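You operate a simulated robot arm through the tools that you are given. There is no shell and no other tool.

Carry out the task below with a simulated robot arm. There is one attempt and no reset: what you move stays moved.

TASK
Grind the left plate's paste at N23 smooth under High light.
Fine: set that half's switch and the dial first; add 1 drop from the dish beside the three jars with the teal-banded dropper, then grind with the teal-banded muller; put both back; leave the box's other half dark and its plate alone.

Only the result counts: the job must be done as asked and must still hold three seconds after the hand-in. Knocking over, shifting, dropping, spilling or breaking anything else fails it.

THE ROBOT
A 7-joint arm with a two-finger parallel gripper, fixed in place. Base frame: the origin is on the floor under the middle of its stand, x ahead of it, y to its left, z up. Units: mm, rad, N and s.
With the tool pointing down near the work surface it reaches from about 360 to 880 mm from the base axis. Its first joint turns from -2.496 to 2.496 rad. Payload 3 kg.
The tool frame sits at the grasp point between the pads (the TCP): z along the fingers, y along the line on which they close. The tips reach 30 mm beyond it. The gripper opens to 94 mm. The fingers are 28 mm wide and 10 mm thick; the gripper's body (50 by 96 mm) begins 55 mm behind the TCP.
Orientation is that of the tool frame in the base frame, as [roll, pitch, yaw] about the fixed x, y, z axes, in that order (R = Rz(yaw) Ry(pitch) Rx(roll)). With the fingers straight down and closing along the base's y, the tool's x points along the base's -x, its y along +y and its z along -z.

THE INTERFACE
- The arm moves only by the tool jog_arm. Its arguments are lists of equal length, an entry for each row: "offset": the shift along the base's x, y, z in units of 400 mm (1.0 is 400 mm), a list of three; "angular": the turn, a rotation vector about the base's x, y, z in units of 180 degrees (1.0 is 180 degrees), a list of three; "fingers": the finger opening in cm, from 0 to 9.4. In form: {"offset": [[x, y, z], ...], "angular": [[rx, ry, rz], ...], "fingers": [fingers, ...]}. A call has 1 to 20 rows; each row is the pose to reach, as a shift and turn from the pose commanded when the call began. A call with a number of a shift or a turn outside -1 to 1 is refused whole. Rows are played at 5 a second. More than 50 mm and 0.15 rad between two rows, or a gripper value outside its range, and nothing of the call is played. A pose out of reach is approached as far as the arm can. The call stops where the force on the tool passes 90 N (or 10 N more than at its start, if that is more) or the arm is blocked; 0.2 s more then pass. The fingers move at their own pace (about 72 mm/s each) and stop on an object; they squeeze with about 42 N. The grip force told is the motor's: it shows also when the fingers shut on nothing. Time passes only in rows, and 0.2 s behind the last, so rows that repeat a pose let the fingers close. The reply holds the time, the measured pose of the TCP, the force on the tool along the base axes, the opening and the grip force, in the units named above and with some noise, with the torque about the TCP (base axes, N m) and any sound that the robot's microphone picked up.
- Cameras (640 x 400 px; columns grow to the right, rows downward): "scene" is fixed at [219, 498.9, 1718]; the picture's right is [-0.39, -0.92, 0.00], its down [-0.74, 0.32, -0.60] and it looks along [0.55, -0.23, -0.80] (base axes); focal length 340 px, centre (320, 200). "wrist" rides on the gripper at [76, 14, -103] in the tool frame; the picture's right is [-0.18, 0.98, 0.00], its down [-0.75, -0.14, -0.64] and it looks along [-0.63, -0.12, 0.77] (tool axes); focal length 243 px, centre (320, 200). There is no depth. A picture from a camera that has moved, and an enlarged one, comes with that camera's place and axes in the base frame and with its lens.
- camera(camera): a new picture of that camera. No time passes.
- zoom(camera, box): a new picture of the part [left, top, right, bottom] of that camera's present view, enlarged. No time passes.
- job_done(): hands the job in; it is judged then, once.

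Places have to be worked out from the pictures, the camera data and where the tool is seen. Open the gripper and draw the arm clear of the work before you hand the job in, unless the task says otherwise.

The tools are called after "Call:" by a JSON object that holds its "api" and its "payload". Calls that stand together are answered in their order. jog_arm: Moves the arm, as the interface text tells. Its arguments: {"type":"object","properties":{"offset":{"type":"array"},"angular":{"type":"array"},"fingers":{"type":"array"}},"required":["offset","angular","fingers"]} The other tools are called the same way: camera (camera) takes a picture; zoom (camera, box) takes an enlarged picture of a part of a camera's view; job_done () hands the job in.

At the start:

```text
time: 0.0
ee_pos: [529.5, 95.2, 1259.6]
tcp_rot: [-3.14, 0.0, 3.142]
force: [0.2, -0.3, 0.2]
wrist_torque: [0.0, -0.02, -0.02]
gripper_width: 93.8
grip_force: 0.0
```

scene: 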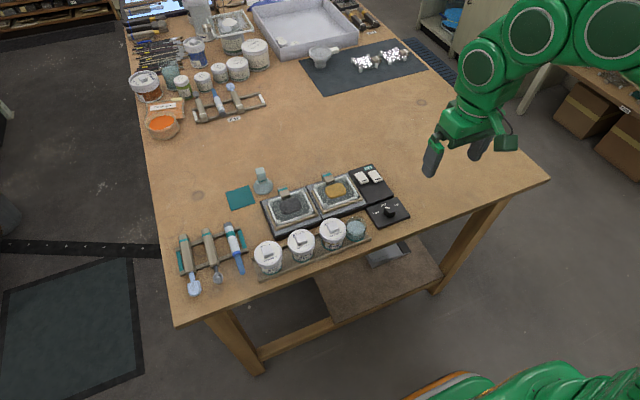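
wrist: 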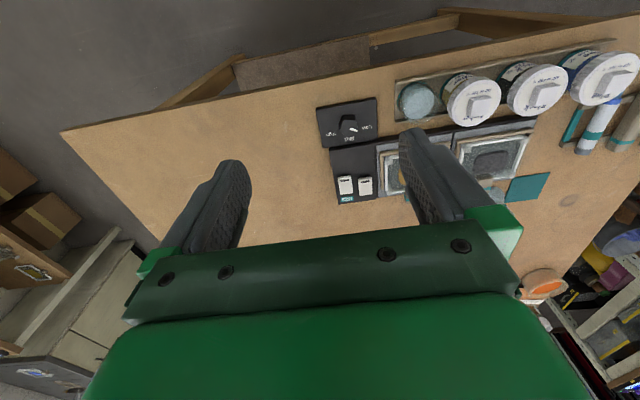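

I start with enlarged views of the light box, switches, dial, droppers and jars.

Call:
{"api": "zoom", "payload": {"camera": "scene", "box": [240, 150, 420, 262]}}

Call:
{"api": "zoom", "payload": {"camera": "scene", "box": [160, 180, 320, 300]}}

Call:
{"api": "zoom", "payload": {"camera": "scene", "box": [120, 40, 280, 150]}}

Call:
{"api": "zoom", "payload": {"camera": "wrist", "box": [300, 40, 640, 240]}}

```text
3.56 times, centred on (330, 206) of scene
camera zoom: at [219.0, 498.9, 1718.0], right [-0.39, -0.92, 0.0], down [-0.74, 0.32, -0.6], along [0.55, -0.23, -0.8], focal length 1207 px, centre (284, 179)
```

zoom: 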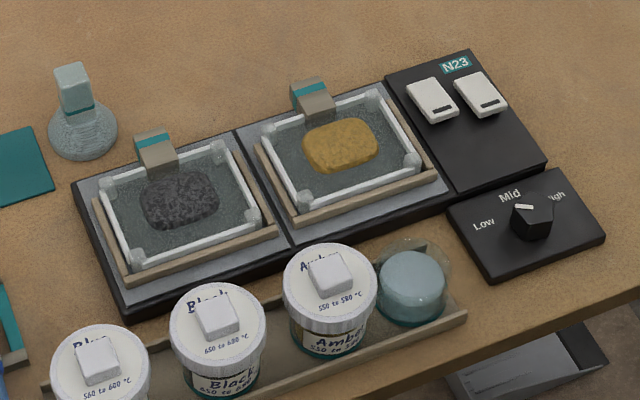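

```text
3.33 times, centred on (240, 240) of scene
camera zoom: at [219.0, 498.9, 1718.0], right [-0.39, -0.92, 0.0], down [-0.74, 0.32, -0.6], along [0.55, -0.23, -0.8], focal length 1132 px, centre (587, 67)
```

zoom: 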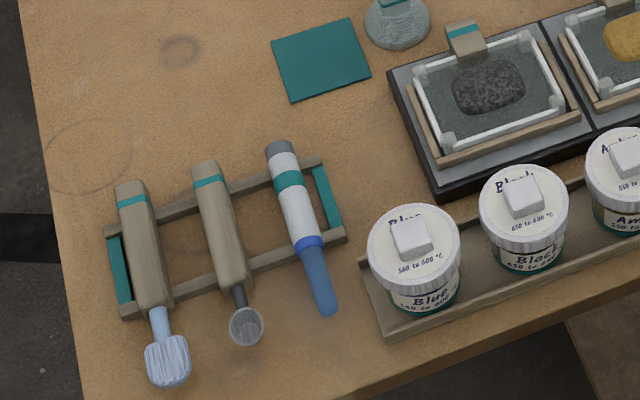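

```text
3.64 times, centred on (200, 95) of scene
camera zoom: at [219.0, 498.9, 1718.0], right [-0.39, -0.92, 0.0], down [-0.74, 0.32, -0.6], along [0.55, -0.23, -0.8], focal length 1234 px, centre (756, 582)
```

zoom: 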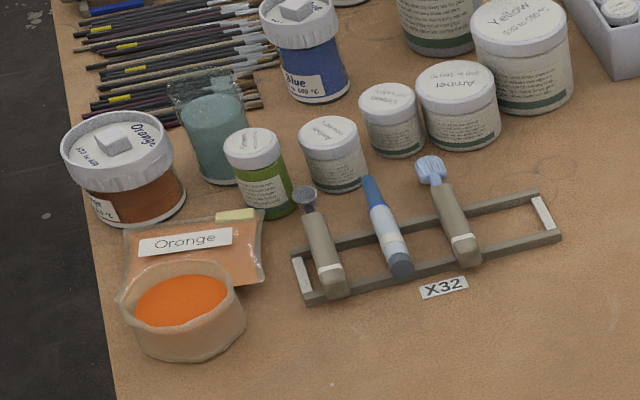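

```text
1.88 times, centred on (470, 140) of wrist
camera zoom: at [452.2, 108.8, 1362.4], right [0.18, 0.98, 0.0], down [0.75, -0.14, 0.64], along [0.63, -0.12, -0.77], focal length 457 px, centre (38, 313)
```

zoom: 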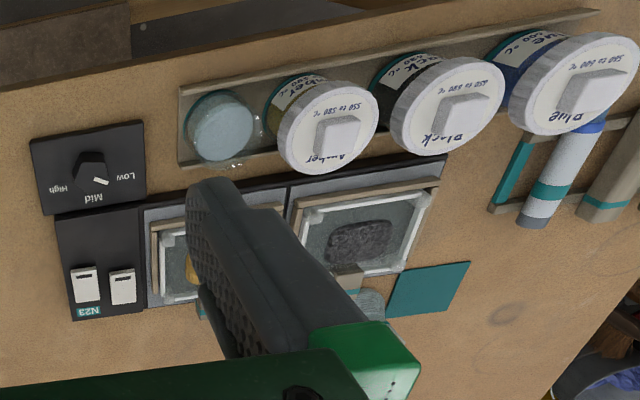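

The box at N23 has two plates (black on the robot's left), two white rocker switches and a dial at Mid; the near rack holds the teal-banded dropper, and a teal-banded glass muller stands behind the box. I lower the arm over the box to triangulate from a second viewpoint.

Call:
{"api": "jog_arm", "payload": {"offset": [[-0.03, 0.03, -0.09], [-0.06, 0.06, -0.18], [-0.09, 0.09, -0.27], [-0.12, 0.12, -0.36]], "angular": [[0, 0, 0], [0, 0, 0], [0, 0, 0], [0, 0, 0]], "fingers": [9.4, 9.4, 9.4, 9.4]}}

Call:
{"api": "camera", "payload": {"camera": "wrist"}}

Call:
{"api": "camera", "payload": {"camera": "scene"}}

```text
time: 1.0
ee_pos: [481.8, 141.2, 1115.3]
tcp_rot: [-3.141, -0.001, -3.141]
force: [0.3, -0.2, -0.9]
wrist_torque: [-0.03, 0.0, -0.01]
gripper_width: 94.0
grip_force: 0.0
```

```text
taken
camera wrist: at [404.7, 155.5, 1219.2], right [0.18, 0.98, 0.0], down [0.75, -0.14, 0.64], along [0.63, -0.12, -0.77], focal length 243 px, centre (320, 200)
```

wrist: 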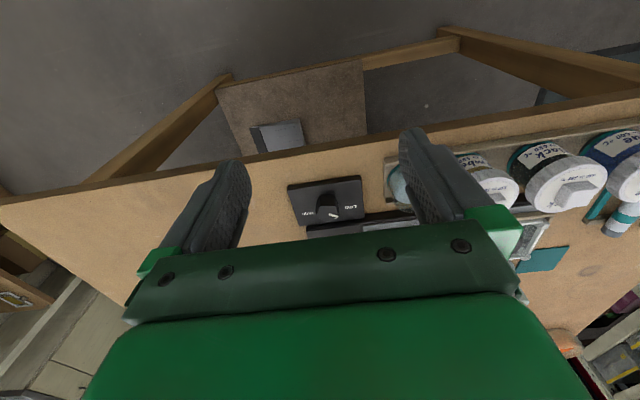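

```text
taken
```

scene: 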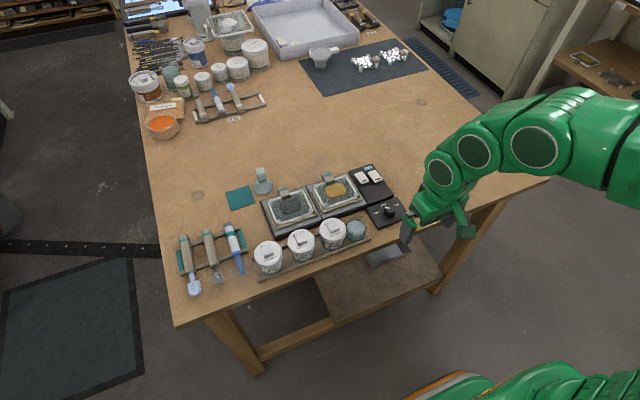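

The dial triangulates to about (625, 121, 970). I move the hand left and a bit higher to view the plates, jars, muller and rack.

Call:
{"api": "jog_arm", "payload": {"offset": [[0.02, 0.08, 0.07], [0.04, 0.16, 0.14], [0.06, 0.24, 0.21], [0.08, 0.32, 0.28], [0.08, 0.32, 0.28]], "angular": [[0, 0, 0], [0, 0, 0], [0, 0, 0], [0, 0, 0], [0, 0, 0]], "fingers": [9.4, 9.4, 9.4, 9.4, 9.4]}}

Call:
{"api": "camera", "payload": {"camera": "wrist"}}

```text
time: 2.2
ee_pos: [513.0, 268.8, 1228.3]
tcp_rot: [3.141, -0.001, 3.142]
force: [1.4, -0.8, 0.2]
wrist_torque: [0.0, -0.01, -0.01]
gripper_width: 93.9
grip_force: 0.0
```

```text
taken
camera wrist: at [437.1, 283.7, 1330.5], right [0.18, 0.98, 0.0], down [0.75, -0.14, 0.64], along [0.63, -0.12, -0.77], focal length 243 px, centre (320, 200)
```

wrist: 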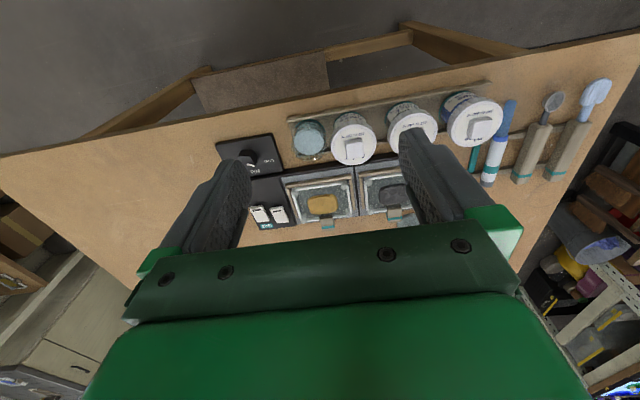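

Call:
{"api": "zoom", "payload": {"camera": "wrist", "box": [210, 80, 430, 240]}}

Call:
{"api": "zoom", "payload": {"camera": "wrist", "box": [430, 60, 630, 200]}}

```text
2.50 times, centred on (320, 160) of wrist
camera zoom: at [437.1, 283.7, 1330.5], right [0.18, 0.98, 0.0], down [0.75, -0.14, 0.64], along [0.63, -0.12, -0.77], focal length 606 px, centre (320, 300)
```

zoom: 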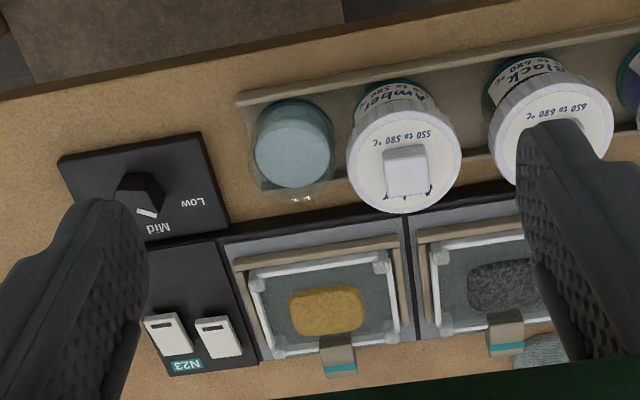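

```text
2.86 times, centred on (530, 130) of wrist
camera zoom: at [437.1, 283.7, 1330.5], right [0.18, 0.98, 0.0], down [0.75, -0.14, 0.64], along [0.63, -0.12, -0.77], focal length 693 px, centre (-280, 400)
```

zoom: 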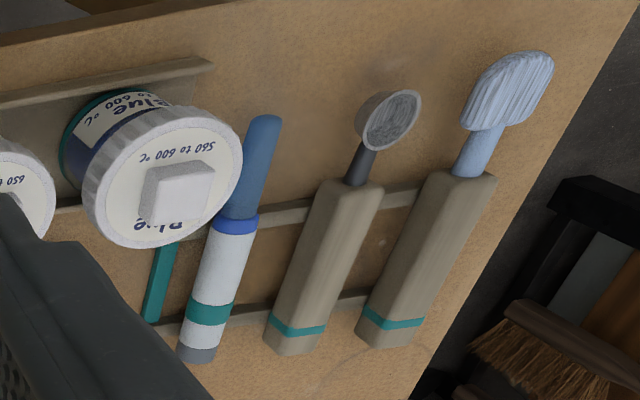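

I can see the black paste plate (robot's left) and its switch near (764, 136). I move the hand closer to the switches for a detailed look.

Call:
{"api": "jog_arm", "payload": {"offset": [[0.07, -0.062, -0.055], [0.14, -0.124, -0.11], [0.21, -0.186, -0.165], [0.28, -0.248, -0.22], [0.35, -0.31, -0.275], [0.42, -0.372, -0.33], [0.42, -0.372, -0.33]], "angular": [[0, 0, 0], [0, 0, 0], [0, 0, 0], [0, 0, 0], [0, 0, 0], [0, 0, 0], [0, 0, 0]], "fingers": [9.4, 9.4, 9.4, 9.4, 9.4, 9.4, 9.4]}}

Call:
{"api": "camera", "payload": {"camera": "wrist"}}

Call:
{"api": "zoom", "payload": {"camera": "wrist", "box": [240, 80, 420, 232]}}

```text
time: 3.8
ee_pos: [682.6, 121.1, 1093.4]
tcp_rot: [-3.14, 0.0, -3.142]
force: [0.1, 1.0, 0.7]
wrist_torque: [-0.01, 0.0, 0.02]
gripper_width: 94.0
grip_force: 0.0
```

```text
taken
camera wrist: at [605.4, 135.5, 1196.7], right [0.18, 0.98, 0.0], down [0.75, -0.14, 0.64], along [0.63, -0.12, -0.77], focal length 243 px, centre (320, 200)
```

wrist: 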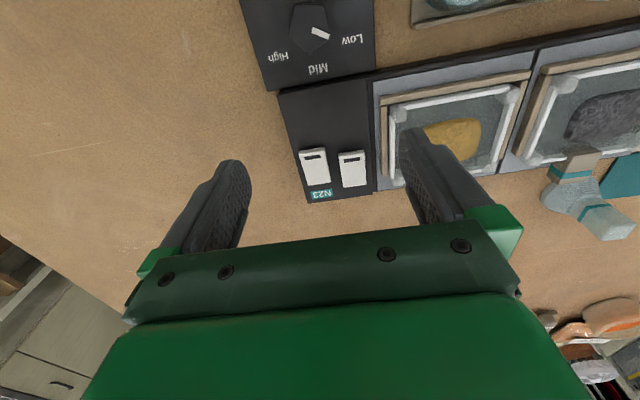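

```text
2.63 times, centred on (330, 156) of wrist
camera zoom: at [605.4, 135.5, 1196.7], right [0.18, 0.98, 0.0], down [0.75, -0.14, 0.64], along [0.63, -0.12, -0.77], focal length 638 px, centre (294, 316)
```

zoom: 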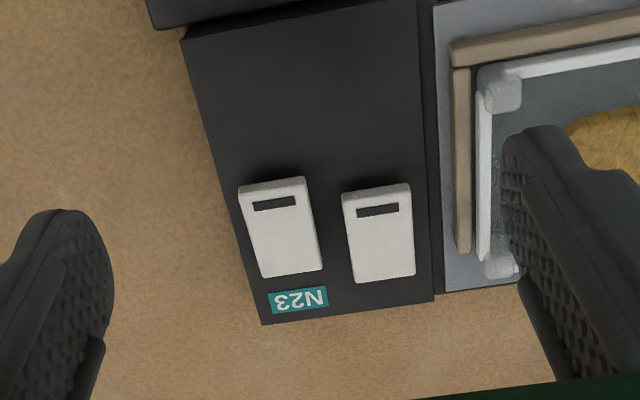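

The rockers stand raised at their near (slotted) ends, so I need to push the left one's near end at about (735, 145). I close the fingers and move above it to check alignment.

Call:
{"api": "jog_arm", "payload": {"offset": [[0.04, 0.02, 0.0], [0.08, 0.04, -0.05], [0.126, 0.058, -0.1], [0.126, 0.058, -0.125], [0.126, 0.058, -0.125]], "angular": [[0, 0, 0], [0, 0, 0], [0, 0, 0], [0, 0, 0], [0, 0, 0]], "fingers": [7, 4, 1, 0, 0]}}

Call:
{"api": "camera", "payload": {"camera": "wrist"}}

Call:
{"api": "zoom", "payload": {"camera": "wrist", "box": [240, 80, 420, 232]}}

Call:
{"api": "zoom", "payload": {"camera": "scene", "box": [300, 120, 460, 240]}}

```text
time: 5.0
ee_pos: [732.5, 145.6, 1045.3]
tcp_rot: [3.141, 0.0, -3.141]
force: [-0.4, -0.4, 0.3]
wrist_torque: [-0.02, 0.01, 0.02]
gripper_width: 0.0
grip_force: 32.9
```

```text
taken
camera wrist: at [654.4, 159.2, 1148.0], right [0.18, 0.98, 0.0], down [0.75, -0.14, 0.64], along [0.63, -0.12, -0.77], focal length 243 px, centre (320, 200)
```

wrist: 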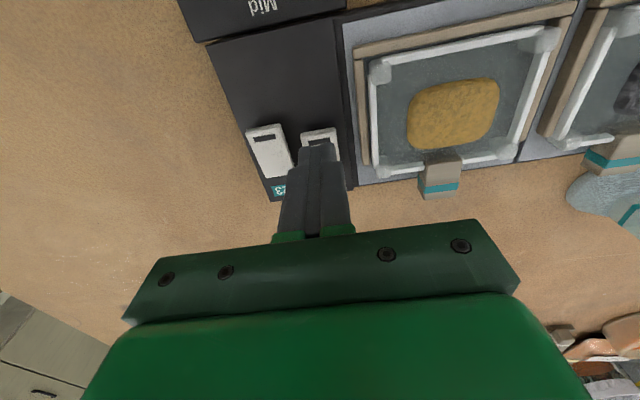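

```text
2.63 times, centred on (330, 156) of wrist
camera zoom: at [654.4, 159.2, 1148.0], right [0.18, 0.98, 0.0], down [0.75, -0.14, 0.64], along [0.63, -0.12, -0.77], focal length 638 px, centre (294, 316)
```

zoom: 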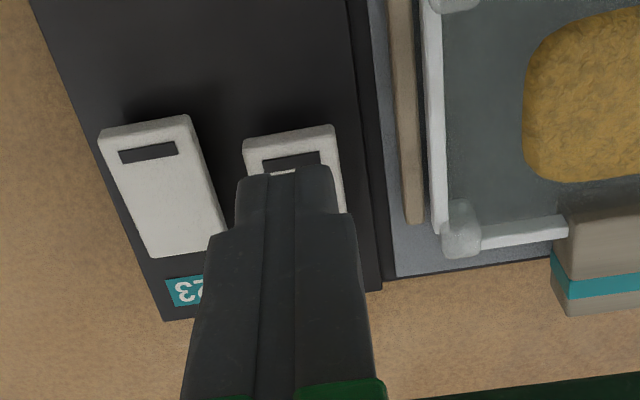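

```text
3.33 times, centred on (380, 180) of scene
camera zoom: at [219.0, 498.9, 1718.0], right [-0.39, -0.92, 0.0], down [-0.74, 0.32, -0.6], along [0.55, -0.23, -0.8], focal length 1132 px, centre (120, 267)
```

zoom: 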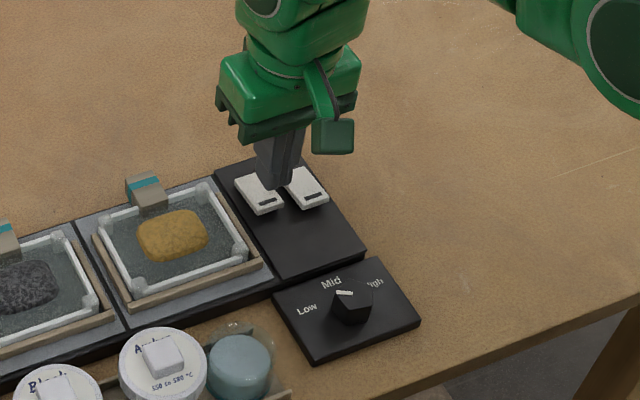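

The closed tips sit over the left switch's near end; the switch's centre is about 2 mm to the right. I descend to just above it.

Call:
{"api": "jog_arm", "payload": {"offset": [[0.0, -0.005, -0.05], [0.0, -0.005, -0.09], [0.0, -0.005, -0.105], [0.0, -0.005, -0.11]], "angular": [[0, 0, 0], [0, 0, 0], [0, 0, 0], [0, 0, 0]], "fingers": [0, 0, 0, 0]}}

Call:
{"api": "zoom", "payload": {"camera": "wrist", "box": [240, 80, 420, 232]}}

Call:
{"api": "zoom", "payload": {"camera": "scene", "box": [300, 120, 460, 240]}}

```text
time: 5.8
ee_pos: [733.3, 144.8, 1012.9]
tcp_rot: [3.14, 0.007, -3.141]
force: [-9.0, -1.1, 22.2]
wrist_torque: [0.01, -0.05, -0.06]
gripper_width: 0.1
grip_force: 33.1
stopped in row 3: the force on the tool passed its limit at 105 N (the readings are from after the stop); the commanded pose is now the measured one
```

```text
2.63 times, centred on (330, 156) of wrist
camera zoom: at [654.7, 158.1, 1114.9], right [0.18, 0.98, 0.0], down [0.75, -0.14, 0.65], along [0.64, -0.12, -0.76], focal length 638 px, centre (294, 316)
```

zoom: 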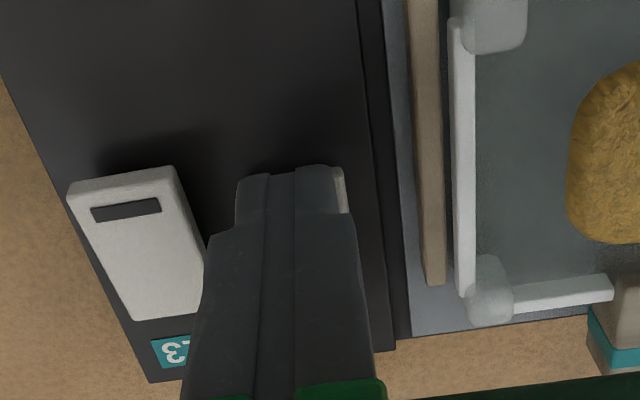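

```text
3.33 times, centred on (380, 180) of scene
camera zoom: at [219.0, 498.9, 1718.0], right [-0.39, -0.92, 0.0], down [-0.74, 0.32, -0.6], along [0.55, -0.23, -0.8], focal length 1132 px, centre (120, 267)
```

zoom: 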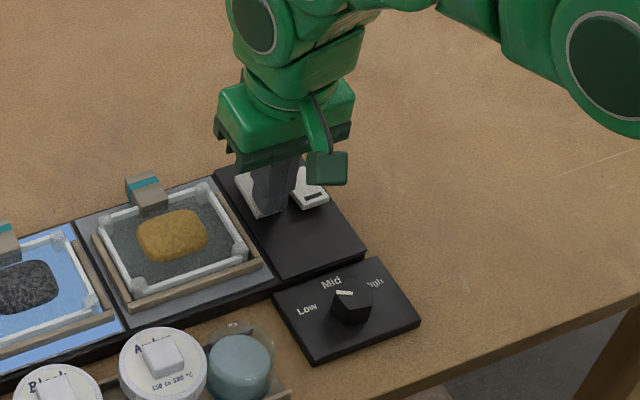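

The left half (black paste) lit up and the amber half stays dark. I lift off and look at it again before going to the dial.

Call:
{"api": "jog_arm", "payload": {"offset": [[0.0, 0.0, 0.03], [0.0, 0.0, 0.1], [-0.1, 0.0, 0.15], [-0.2, 0.0, 0.2], [-0.3, -0.03, 0.22], [-0.4, -0.05, 0.22], [-0.4, -0.05, 0.22]], "angular": [[0, 0, 0], [0, 0, 0], [0, 0, 0], [0, 0, 0], [0, 0, 0], [0, 0, 0], [0, 0, 0]], "fingers": [0, 0, 0, 0, 0, 3, 6]}}

Call:
{"api": "camera", "payload": {"camera": "scene"}}

Call:
{"api": "camera", "payload": {"camera": "wrist"}}

Call:
{"api": "zoom", "payload": {"camera": "wrist", "box": [240, 80, 420, 232]}}

```text
time: 7.4
ee_pos: [574.0, 122.5, 1097.9]
tcp_rot: [3.141, 0.006, 3.141]
force: [-0.6, 0.1, 0.7]
wrist_torque: [-0.02, 0.01, 0.03]
gripper_width: 60.0
grip_force: 0.0
```

```text
taken
```

scene: 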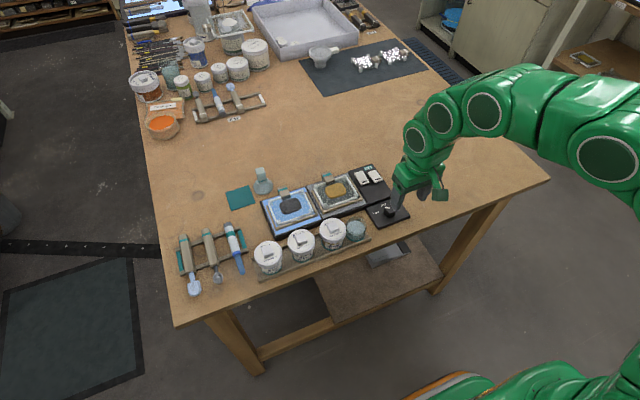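

```text
taken
camera wrist: at [496.3, 136.9, 1200.5], right [0.18, 0.98, 0.0], down [0.75, -0.14, 0.65], along [0.63, -0.12, -0.76], focal length 243 px, centre (320, 200)
```

wrist: 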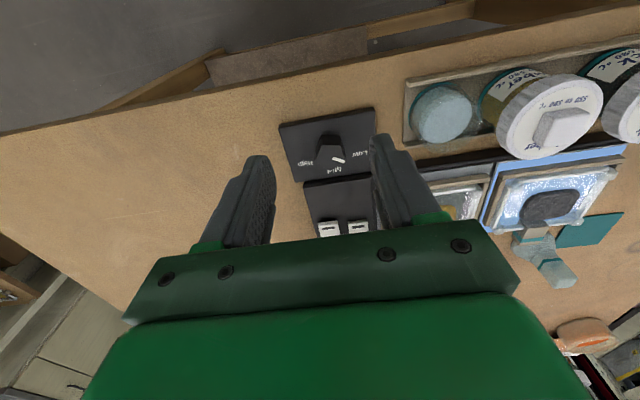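

```text
2.63 times, centred on (330, 156) of wrist
camera zoom: at [496.3, 136.9, 1200.5], right [0.18, 0.98, 0.0], down [0.75, -0.14, 0.65], along [0.63, -0.12, -0.76], focal length 638 px, centre (294, 316)
```

zoom: 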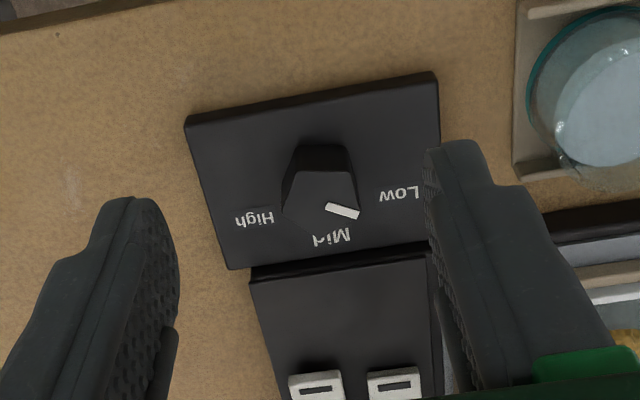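

The near-left half is lit alone. Now I zoom in on the dial knob to see its shape and pointer.

Call:
{"api": "zoom", "payload": {"camera": "wrist", "box": [285, 105, 375, 185]}}

Call:
{"api": "zoom", "payload": {"camera": "scene", "box": [350, 180, 430, 240]}}

```text
5.00 times, centred on (330, 145) of wrist
camera zoom: at [496.3, 136.9, 1200.5], right [0.18, 0.98, 0.0], down [0.75, -0.14, 0.65], along [0.63, -0.12, -0.76], focal length 1213 px, centre (270, 475)
```

zoom: 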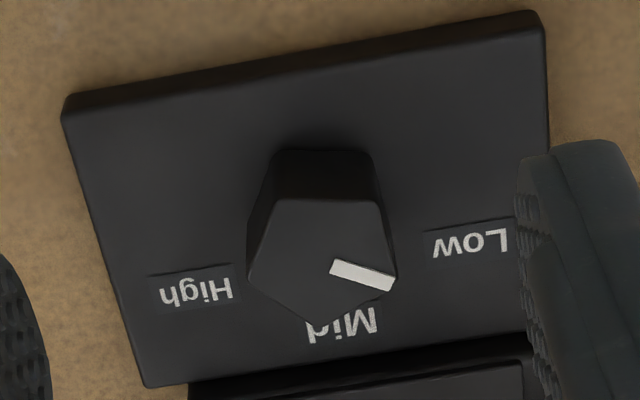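

```text
6.67 times, centred on (390, 210) of scene
camera zoom: at [219.0, 498.9, 1718.0], right [-0.39, -0.92, 0.0], down [-0.74, 0.32, -0.6], along [0.55, -0.23, -0.8], focal length 2263 px, centre (-147, 133)
```

zoom: 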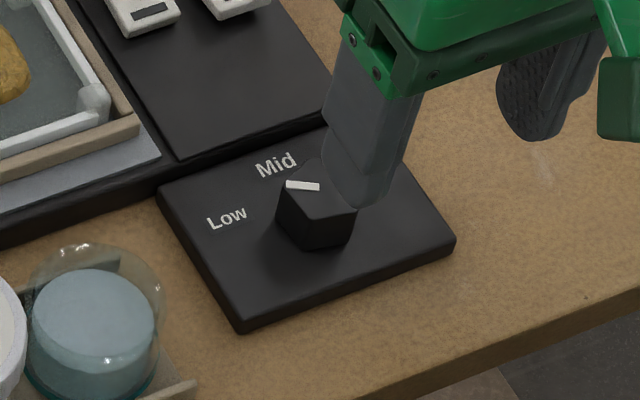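

The knob is pentagonal and its white pointer actually points at Low (about +57° from straight ahead), so it needs roughly −120° to reach High. I pre-rotate the hand +39° to match a vertex–flat axis and hover over the knob.

Call:
{"api": "jog_arm", "payload": {"offset": [[0.025, 0.001, -0.02], [0.05, 0.002, -0.04], [0.075, 0.003, -0.06], [0.1, 0.004, -0.08], [0.1275, 0.004, -0.1], [0.1275, 0.004, -0.12]], "angular": [[0, 0.001, 0.043], [0, 0.002, 0.086], [0, 0.002, 0.129], [0, 0.002, 0.172], [0, 0.002, 0.2167], [0, 0.002, 0.2167]], "fingers": [6, 6, 6, 6, 6, 6]}}

Call:
{"api": "camera", "payload": {"camera": "wrist"}}

Call:
{"api": "zoom", "payload": {"camera": "wrist", "box": [260, 70, 380, 170]}}

Call:
{"api": "zoom", "payload": {"camera": "scene", "box": [350, 180, 430, 240]}}

```text
time: 8.8
ee_pos: [625.1, 125.2, 1051.1]
tcp_rot: [3.138, 0.001, -2.457]
force: [0.2, -0.3, 0.0]
wrist_torque: [-0.01, -0.03, 0.0]
gripper_width: 59.9
grip_force: 0.0
```

```text
taken
camera wrist: at [555.8, 88.5, 1154.1], right [-0.48, 0.88, 0.0], down [0.67, 0.36, 0.64], along [0.56, 0.31, -0.77], focal length 243 px, centre (320, 200)
```

wrist: 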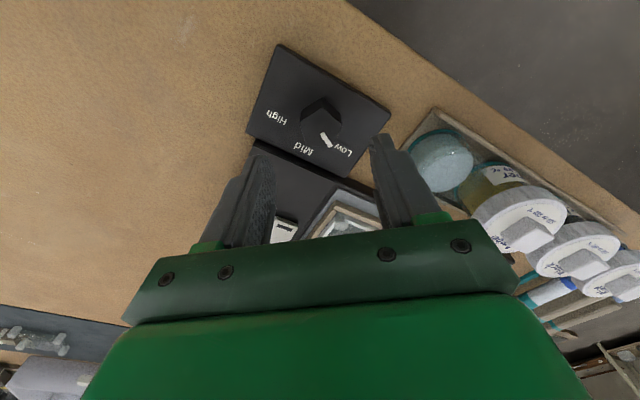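

```text
4.00 times, centred on (320, 120) of wrist
camera zoom: at [555.8, 88.5, 1154.1], right [-0.48, 0.88, 0.0], down [0.67, 0.36, 0.64], along [0.56, 0.31, -0.77], focal length 970 px, centre (320, 520)
```

zoom: 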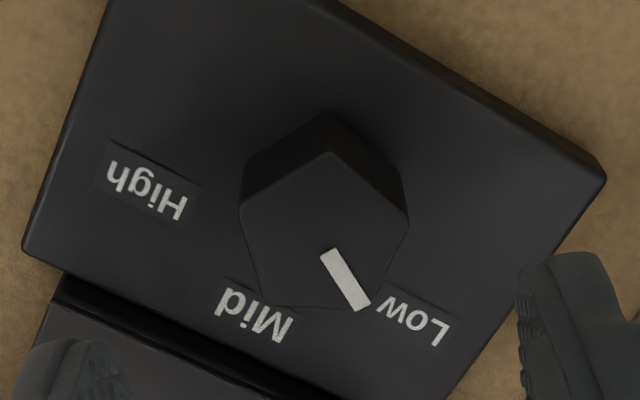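

```text
6.67 times, centred on (390, 210) of scene
camera zoom: at [219.0, 498.9, 1718.0], right [-0.39, -0.92, 0.0], down [-0.74, 0.32, -0.6], along [0.55, -0.23, -0.8], focal length 2263 px, centre (-147, 133)
```

zoom: 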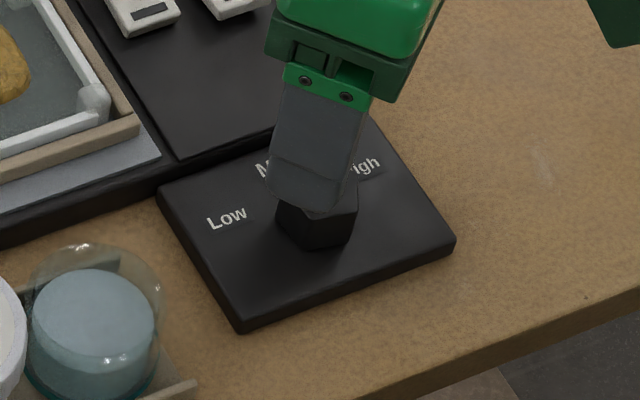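

Knob top is around (622.5, 125, 980); pentagon's vertex–flat axis needs ~7° more yaw. I adjust, narrow the fingers to 42 mm and descend to just above the knob.

Call:
{"api": "jog_arm", "payload": {"offset": [[-0.006, 0.0, 0.0], [-0.006, 0.0, -0.04], [-0.006, 0.0, -0.07], [-0.006, 0.0, -0.07]], "angular": [[0, 0, 0.041], [0, 0, 0.041], [0, 0, 0.041], [0, 0, 0.041]], "fingers": [4.2, 4.2, 4.2, 4.2]}}

Call:
{"api": "zoom", "payload": {"camera": "wrist", "box": [240, 70, 400, 190]}}

Call:
{"api": "zoom", "payload": {"camera": "scene", "box": [350, 180, 430, 240]}}

```text
time: 9.8
ee_pos: [622.2, 125.4, 1023.0]
tcp_rot: [3.139, -0.001, -2.332]
force: [0.6, -0.2, 0.2]
wrist_torque: [0.01, 0.01, -0.03]
gripper_width: 42.0
grip_force: 0.1
```

```text
3.33 times, centred on (320, 130) of wrist
camera zoom: at [558.8, 80.0, 1125.4], right [-0.58, 0.81, 0.0], down [0.62, 0.45, 0.64], along [0.52, 0.38, -0.77], focal length 809 px, centre (320, 433)
```

zoom: 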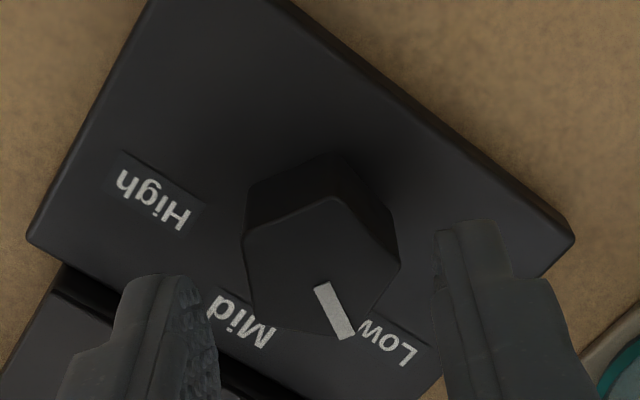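

```text
6.67 times, centred on (390, 210) of scene
camera zoom: at [219.0, 498.9, 1718.0], right [-0.39, -0.92, 0.0], down [-0.74, 0.32, -0.6], along [0.55, -0.23, -0.8], focal length 2263 px, centre (-147, 133)
```

zoom: 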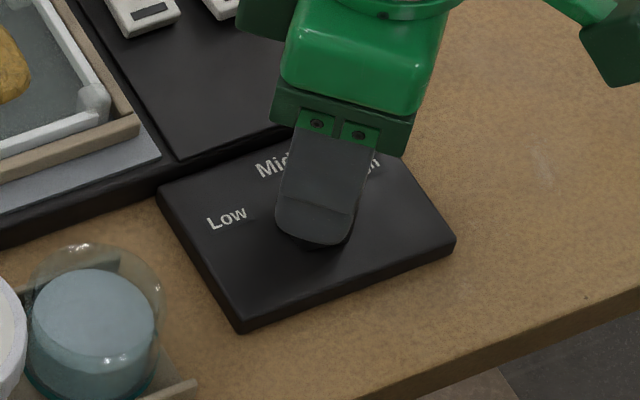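

The knob is centred between the pads with the vertex–flat axis aligned. I lower so the tips straddle the knob, then check.

Call:
{"api": "jog_arm", "payload": {"offset": [[0.0, 0.0, -0.025], [0.0, 0.0, -0.04], [0.0, 0.0, -0.05], [0.0, 0.0, -0.05]], "angular": [[0, 0, 0], [0, 0, 0], [0, 0, 0], [0, 0, 0]], "fingers": [4.2, 4.2, 4.2, 4.2]}}

Call:
{"api": "zoom", "payload": {"camera": "wrist", "box": [240, 70, 400, 190]}}

Call:
{"api": "zoom", "payload": {"camera": "scene", "box": [350, 180, 430, 240]}}

```text
time: 10.8
ee_pos: [622.9, 124.9, 1003.1]
tcp_rot: [3.138, 0.0, -2.331]
force: [-0.4, 0.6, 0.3]
wrist_torque: [-0.01, -0.01, 0.0]
gripper_width: 42.0
grip_force: 0.0
```

```text
3.33 times, centred on (320, 130) of wrist
camera zoom: at [559.1, 79.8, 1106.3], right [-0.58, 0.81, 0.0], down [0.62, 0.45, 0.64], along [0.52, 0.38, -0.77], focal length 809 px, centre (320, 433)
```

zoom: 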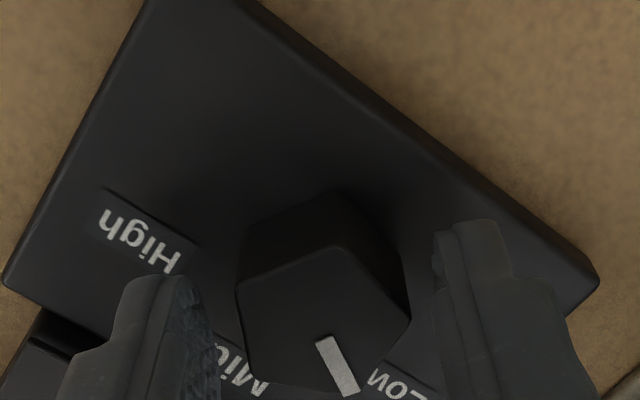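

```text
6.67 times, centred on (390, 210) of scene
camera zoom: at [219.0, 498.9, 1718.0], right [-0.39, -0.92, 0.0], down [-0.74, 0.32, -0.6], along [0.55, -0.23, -0.8], focal length 2263 px, centre (-147, 133)
```

zoom: 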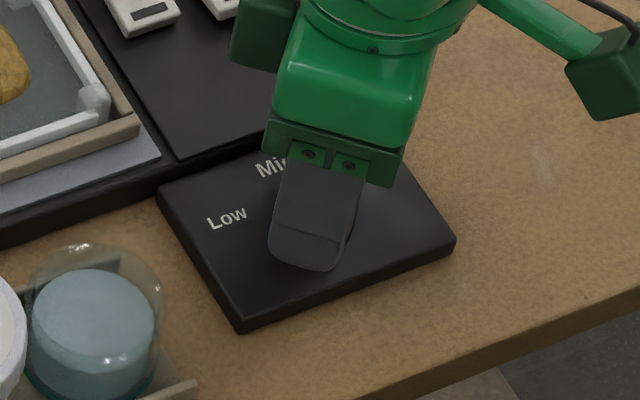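

The knob sits between the pads, top about z 983, tips at 973. I go 4 mm lower and close on it.

Call:
{"api": "jog_arm", "payload": {"offset": [[0.0, 0.0, -0.01], [0.0, 0.0, -0.01], [0.0, 0.0, -0.01], [0.0, 0.0, -0.01]], "angular": [[0, 0, 0], [0, 0, 0], [0, 0, 0], [0, 0, 0]], "fingers": [4.2, 3.4, 2.4, 2.0]}}

Call:
{"api": "zoom", "payload": {"camera": "wrist", "box": [240, 70, 400, 190]}}

```text
time: 11.8
ee_pos: [622.2, 125.2, 999.8]
tcp_rot: [3.136, 0.0, -2.331]
force: [-9.0, 7.7, 1.4]
wrist_torque: [-0.17, 0.28, -0.01]
gripper_width: 30.5
grip_force: 45.4
```

```text
3.33 times, centred on (320, 130) of wrist
camera zoom: at [558.3, 80.2, 1102.2], right [-0.58, 0.81, 0.0], down [0.62, 0.45, 0.64], along [0.52, 0.38, -0.77], focal length 809 px, centre (320, 433)
```

zoom: 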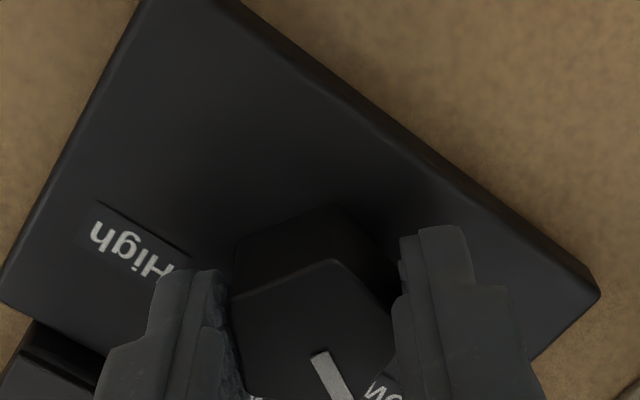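

Gripped at 30.5 mm with a small side load, so I shift ~1 mm to relieve it and turn the first 60° clockwise.

Call:
{"api": "jog_arm", "payload": {"offset": [[-0.002, 0.002, 0], [-0.002, 0.002, 0], [-0.002, 0.002, 0], [-0.002, 0.002, 0], [-0.002, 0.002, 0], [-0.002, 0.002, 0], [-0.002, 0.002, 0], [-0.002, 0.002, 0], [-0.002, 0.002, 0]], "angular": [[0, 0, 0], [0, 0, -0.042], [0, 0, -0.084], [0, 0, -0.126], [0, 0, -0.168], [0, 0, -0.21], [0, 0, -0.252], [0, 0, -0.294], [0, 0, -0.3333]], "fingers": [2, 2, 2, 2, 2, 2, 2, 2, 2]}}

Call:
{"api": "zoom", "payload": {"camera": "wrist", "box": [240, 70, 400, 190]}}

Call:
{"api": "zoom", "payload": {"camera": "scene", "box": [340, 170, 440, 240]}}

```text
time: 13.8
ee_pos: [620.6, 127.5, 999.5]
tcp_rot: [3.138, 0.001, 2.901]
force: [18.9, -27.5, 6.5]
wrist_torque: [-1.16, -0.81, -0.04]
gripper_width: 29.7
grip_force: 44.7
```

```text
3.33 times, centred on (320, 130) of wrist
camera zoom: at [549.0, 157.9, 1102.0], right [0.41, 0.91, 0.0], down [0.7, -0.32, 0.64], along [0.59, -0.26, -0.77], focal length 809 px, centre (320, 433)
```

zoom: 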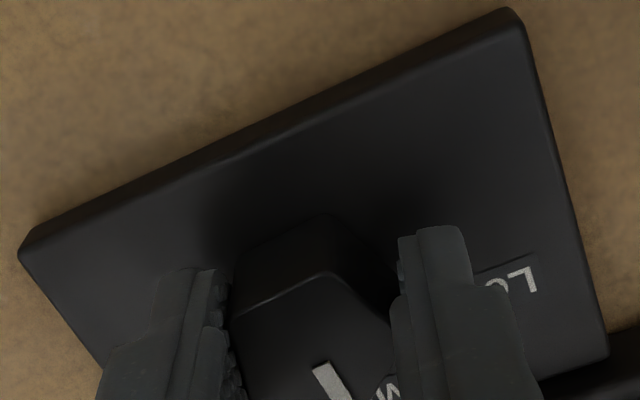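

```text
5.71 times, centred on (390, 205) of scene
camera zoom: at [219.0, 498.9, 1718.0], right [-0.39, -0.92, 0.0], down [-0.74, 0.32, -0.6], along [0.55, -0.23, -0.8], focal length 1940 px, centre (-80, 171)
```

zoom: 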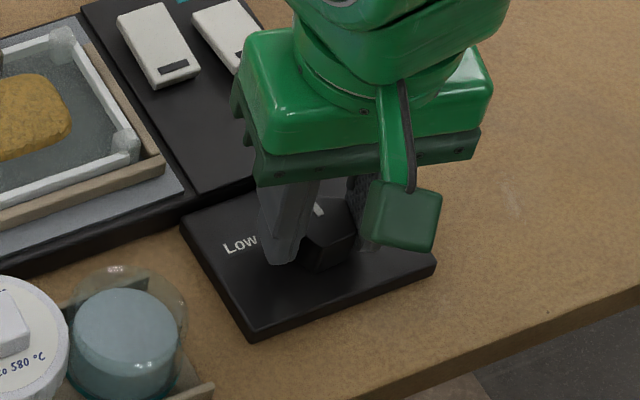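

The knob turned with the hand; the side load grew to about 33 N, so I ease the position toward the knob's axis before turning further.

Call:
{"api": "jog_arm", "payload": {"offset": [[0.002, -0.003, 0], [0.003, -0.005, 0], [0.003, -0.005, 0]], "angular": [[0, 0, 0], [0, 0, 0], [0, 0, 0]], "fingers": [2, 2, 2]}}

```text
time: 14.6
ee_pos: [620.5, 125.9, 998.8]
tcp_rot: [3.137, -0.005, 2.905]
force: [-16.2, 14.4, 13.2]
wrist_torque: [0.22, 1.11, -0.03]
gripper_width: 29.8
grip_force: 45.1
```

The force reversed, so the neutral is about 40% back. I set that and turn another 30°, then read forces.

Call:
{"api": "jog_arm", "payload": {"offset": [[-0.0013, 0.0018, 0], [-0.0015, 0.0015, 0], [-0.0017, 0.0012, 0], [-0.0019, 0.001, 0], [-0.0021, 0.0008, 0], [-0.0021, 0.0008, 0]], "angular": [[0, 0, 0], [0, 0, -0.042], [0, 0, -0.084], [0, 0, -0.126], [0, 0, -0.1667], [0, 0, -0.1667]], "fingers": [2, 2, 2, 2, 2, 2]}}

Call:
{"api": "zoom", "payload": {"camera": "wrist", "box": [240, 70, 400, 190]}}

```text
time: 16.0
ee_pos: [622.9, 124.4, 998.2]
tcp_rot: [3.136, 0.002, 2.381]
force: [25.2, 43.7, -14.0]
wrist_torque: [0.33, -0.48, -0.06]
gripper_width: 30.6
grip_force: 44.8
```

```text
3.33 times, centred on (320, 130) of wrist
camera zoom: at [575.9, 187.7, 1102.0], right [0.81, 0.58, 0.01], down [0.44, -0.62, 0.64], along [0.38, -0.52, -0.77], focal length 809 px, centre (320, 433)
```

zoom: 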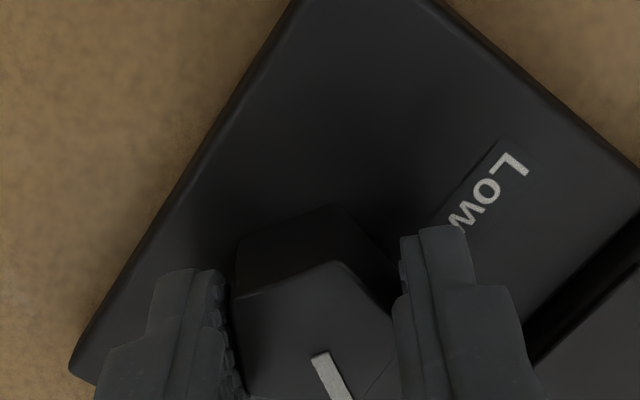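

The knob follows; a 50 N lateral load along the closing line shows. I shift along it and finish the last 30° in small steps.

Call:
{"api": "jog_arm", "payload": {"offset": [[0.0025, 0.004, 0], [0.0025, 0.004, 0], [0.0028, 0.0038, 0], [0.003, 0.0035, 0], [0.003, 0.003, 0], [0.003, 0.003, 0]], "angular": [[0, 0, 0], [0, 0, -0.042], [0, 0, -0.084], [0, 0, -0.126], [0, 0, -0.1667], [0, 0, -0.1667]], "fingers": [2, 2, 2, 2, 2, 2]}}

Call:
{"api": "camera", "payload": {"camera": "wrist"}}

Call:
{"api": "zoom", "payload": {"camera": "wrist", "box": [240, 70, 400, 190]}}

Call:
{"api": "zoom", "payload": {"camera": "scene", "box": [240, 150, 440, 275]}}

```text
time: 17.4
ee_pos: [622.2, 125.5, 1000.2]
tcp_rot: [3.138, 0.0, 1.856]
force: [35.8, -1.2, -5.8]
wrist_torque: [-0.36, -0.42, 0.01]
gripper_width: 30.3
grip_force: 45.1
```

```text
taken
camera wrist: at [613.6, 202.0, 1102.1], right [0.99, 0.1, 0.0], down [0.07, -0.76, 0.64], along [0.07, -0.64, -0.77], focal length 243 px, centre (320, 200)
```

wrist: 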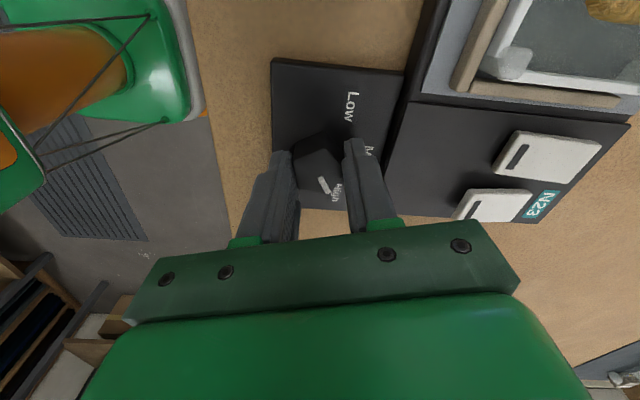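

```text
3.33 times, centred on (320, 130) of wrist
camera zoom: at [613.6, 202.0, 1102.1], right [0.99, 0.1, 0.0], down [0.07, -0.76, 0.64], along [0.07, -0.64, -0.77], focal length 809 px, centre (320, 433)
```

zoom: 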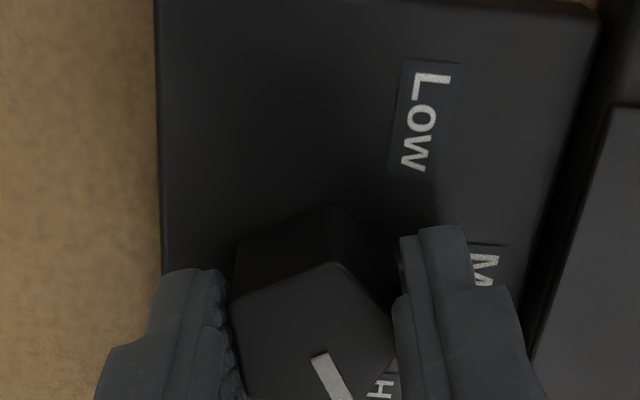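

```text
3.20 times, centred on (340, 212) of scene
camera zoom: at [219.0, 498.9, 1718.0], right [-0.39, -0.92, 0.0], down [-0.74, 0.32, -0.6], along [0.55, -0.23, -0.8], focal length 1086 px, centre (256, 160)
```

zoom: 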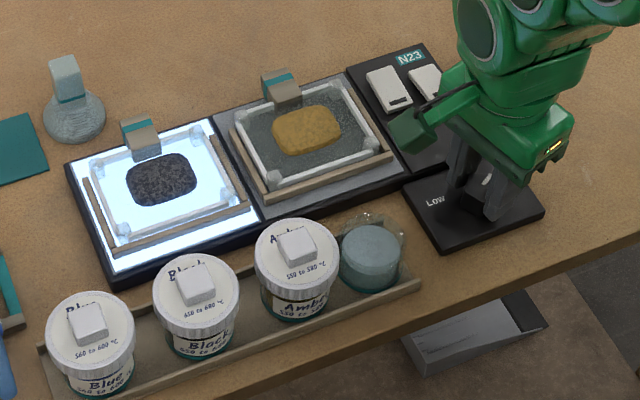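

The plate glows much brighter and the pointer meets High. I relieve the side load, open and lift straight off.

Call:
{"api": "jog_arm", "payload": {"offset": [[0.003, 0.0005, 0], [0.003, 0.0005, 0], [0.003, 0.0005, 0], [0.003, 0.0005, 0.04], [0.003, 0.0005, 0.12], [0.003, 0.0005, 0.2]], "angular": [[0, 0, 0], [0, 0, 0], [0, 0, 0], [0, 0, 0], [0, 0, 0], [0, 0, 0]], "fingers": [2, 4.2, 4.2, 4.2, 4.2, 4.2]}}

Call:
{"api": "zoom", "payload": {"camera": "wrist", "box": [240, 70, 400, 190]}}

Call:
{"api": "zoom", "payload": {"camera": "scene", "box": [240, 150, 440, 275]}}

```text
time: 18.8
ee_pos: [623.6, 125.9, 1079.5]
tcp_rot: [3.14, 0.001, 1.859]
force: [-0.3, 0.5, -0.3]
wrist_torque: [0.01, -0.01, 0.03]
gripper_width: 41.9
grip_force: 0.0
```

```text
3.33 times, centred on (320, 130) of wrist
camera zoom: at [614.8, 202.5, 1181.9], right [0.99, 0.1, 0.0], down [0.08, -0.76, 0.64], along [0.07, -0.64, -0.77], focal length 809 px, centre (320, 433)
```

zoom: 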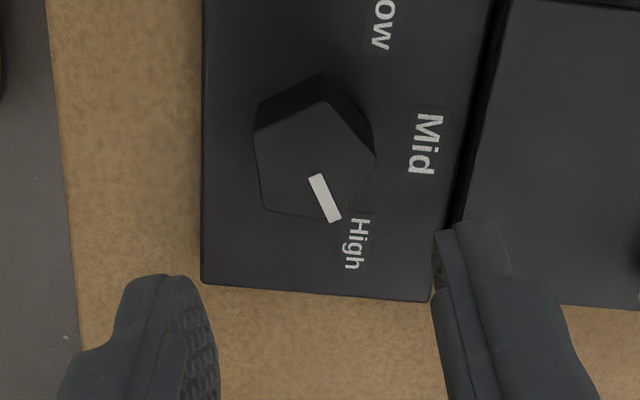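

```text
3.20 times, centred on (340, 212) of scene
camera zoom: at [219.0, 498.9, 1718.0], right [-0.39, -0.92, 0.0], down [-0.74, 0.32, -0.6], along [0.55, -0.23, -0.8], focal length 1086 px, centre (256, 160)
```

zoom: 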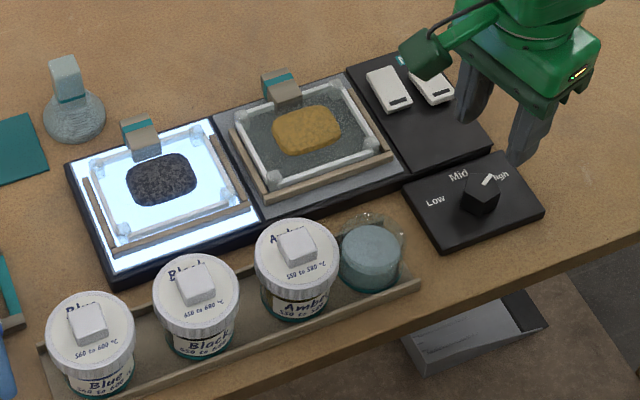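

The dial reads High, the left half is bright, the right half dark. Next I swing the hand back to straight yaw and over the near tool rack to look at the dropper.

Call:
{"api": "jog_arm", "payload": {"offset": [[0.0, 0.0, 0.1], [-0.01, 0.1, 0.15], [-0.02, 0.2, 0.17], [-0.03, 0.3, 0.17], [-0.04, 0.4, 0.17], [-0.05, 0.5, 0.17], [-0.06, 0.6, 0.17], [-0.07, 0.7, 0.17], [-0.08, 0.8, 0.17], [-0.08, 0.9, 0.17], [-0.08, 0.96, 0.17], [-0.08, 0.96, 0.17]], "angular": [[0, 0, 0.0], [0, 0, 0.041], [0, 0, 0.082], [0, 0, 0.123], [0, 0, 0.164], [0, 0, 0.205], [0, 0, 0.246], [0, 0, 0.287], [0, 0, 0.328], [0, 0, 0.369], [0, 0, 0.408], [0, 0, 0.408]], "fingers": [6, 6, 6, 6, 6, 6, 6, 6, 6, 6, 6, 6]}}

Call:
{"api": "camera", "payload": {"camera": "wrist"}}

Call:
{"api": "zoom", "payload": {"camera": "wrist", "box": [240, 70, 460, 230]}}

Call:
{"api": "camera", "payload": {"camera": "scene"}}

```text
time: 21.4
ee_pos: [589.4, 510.2, 1147.6]
tcp_rot: [3.137, 0.001, 3.139]
force: [0.5, -0.2, 0.5]
wrist_torque: [-0.02, -0.01, -0.01]
gripper_width: 59.9
grip_force: 0.1
```

```text
taken
camera wrist: at [512.4, 524.6, 1250.5], right [0.19, 0.98, 0.0], down [0.75, -0.14, 0.64], along [0.63, -0.12, -0.77], focal length 243 px, centre (320, 200)
```

wrist: 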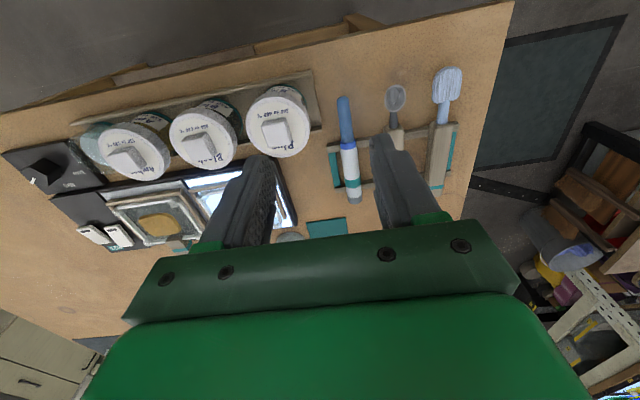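

```text
2.50 times, centred on (350, 150) of wrist
camera zoom: at [512.4, 524.6, 1250.5], right [0.19, 0.98, 0.0], down [0.75, -0.14, 0.64], along [0.63, -0.12, -0.77], focal length 606 px, centre (245, 325)
```

zoom: 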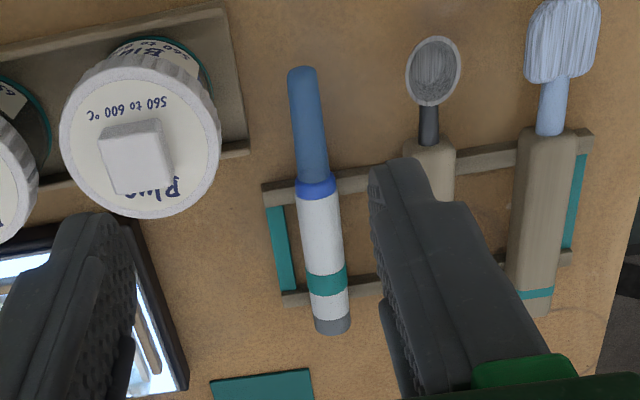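

```text
taken
```

scene: 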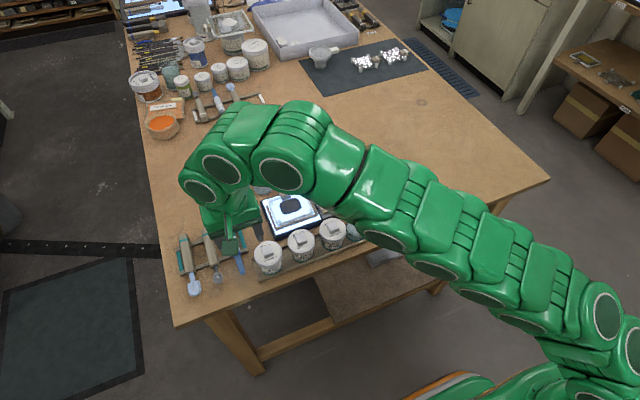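

The dropper lies along x at y≈534, from x≈598 (blue tip) to 747 (grey end), resting on rails at x≈655 and 725. To know the table height I do a gentle touch with closed fingers on the clear table patch near (715, 482).

Call:
{"api": "jog_arm", "payload": {"offset": [[0.08, -0.02, 0], [0.16, -0.04, -0.02], [0.24, -0.055, -0.07], [0.315, -0.07, -0.14], [0.315, -0.07, -0.24], [0.315, -0.07, -0.34], [0.315, -0.07, -0.38]], "angular": [[0, 0, 0], [0, 0, 0], [0, 0, 0], [0, 0, 0], [0, 0, 0], [0, 0, 0], [0, 0, 0]], "fingers": [4, 2, 0, 0, 0, 0, 0]}}

Call:
{"api": "camera", "payload": {"camera": "wrist"}}

Call:
{"api": "camera", "payload": {"camera": "scene"}}

```text
time: 23.0
ee_pos: [716.9, 483.0, 995.3]
tcp_rot: [3.137, 0.002, 3.139]
force: [0.2, -0.3, 0.2]
wrist_torque: [-0.01, -0.02, -0.01]
gripper_width: 0.0
grip_force: 33.0
out of reach, approached as far as the arm can: row 2, 3, 4
```

```text
taken
camera wrist: at [640.4, 497.4, 1097.9], right [0.19, 0.98, 0.0], down [0.75, -0.15, 0.64], along [0.63, -0.12, -0.77], focal length 243 px, centre (320, 200)
```

wrist: 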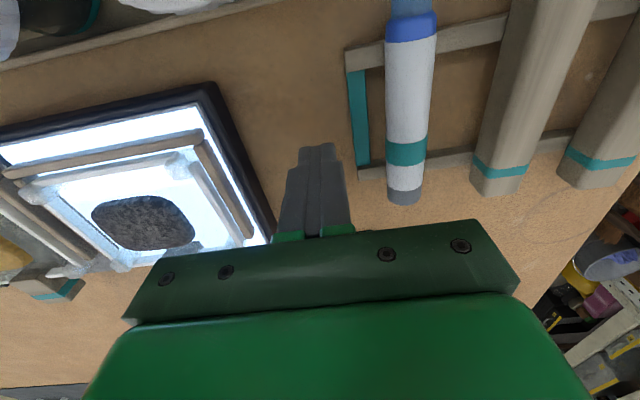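

```text
taken
```

scene: 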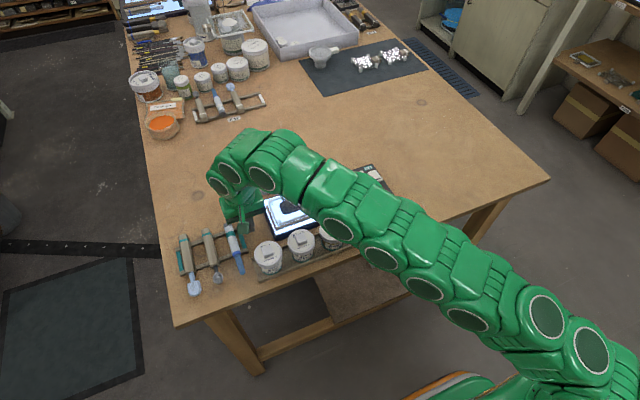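

Clear table below the tips. I descend slowly in 2 mm steps to feel the surface.

Call:
{"api": "jog_arm", "payload": {"offset": [[0, 0, -0.005], [0, 0, -0.01], [0, 0, -0.015], [0, 0, -0.02], [0, 0, -0.025], [0, 0, -0.03], [0, 0, -0.035], [0, 0, -0.04], [0, 0, -0.045], [0, 0, -0.05]], "angular": [[0, 0, 0], [0, 0, 0], [0, 0, 0], [0, 0, 0], [0, 0, 0], [0, 0, 0], [0, 0, 0], [0, 0, 0], [0, 0, 0], [0, 0, 0]], "fingers": [0, 0, 0, 0, 0, 0, 0, 0, 0, 0]}}

```text
time: 25.2
ee_pos: [717.2, 481.7, 979.6]
tcp_rot: [3.134, 0.006, 3.138]
force: [-21.4, -17.0, 79.2]
wrist_torque: [-0.61, 1.69, 0.42]
gripper_width: 0.2
grip_force: 32.6
```

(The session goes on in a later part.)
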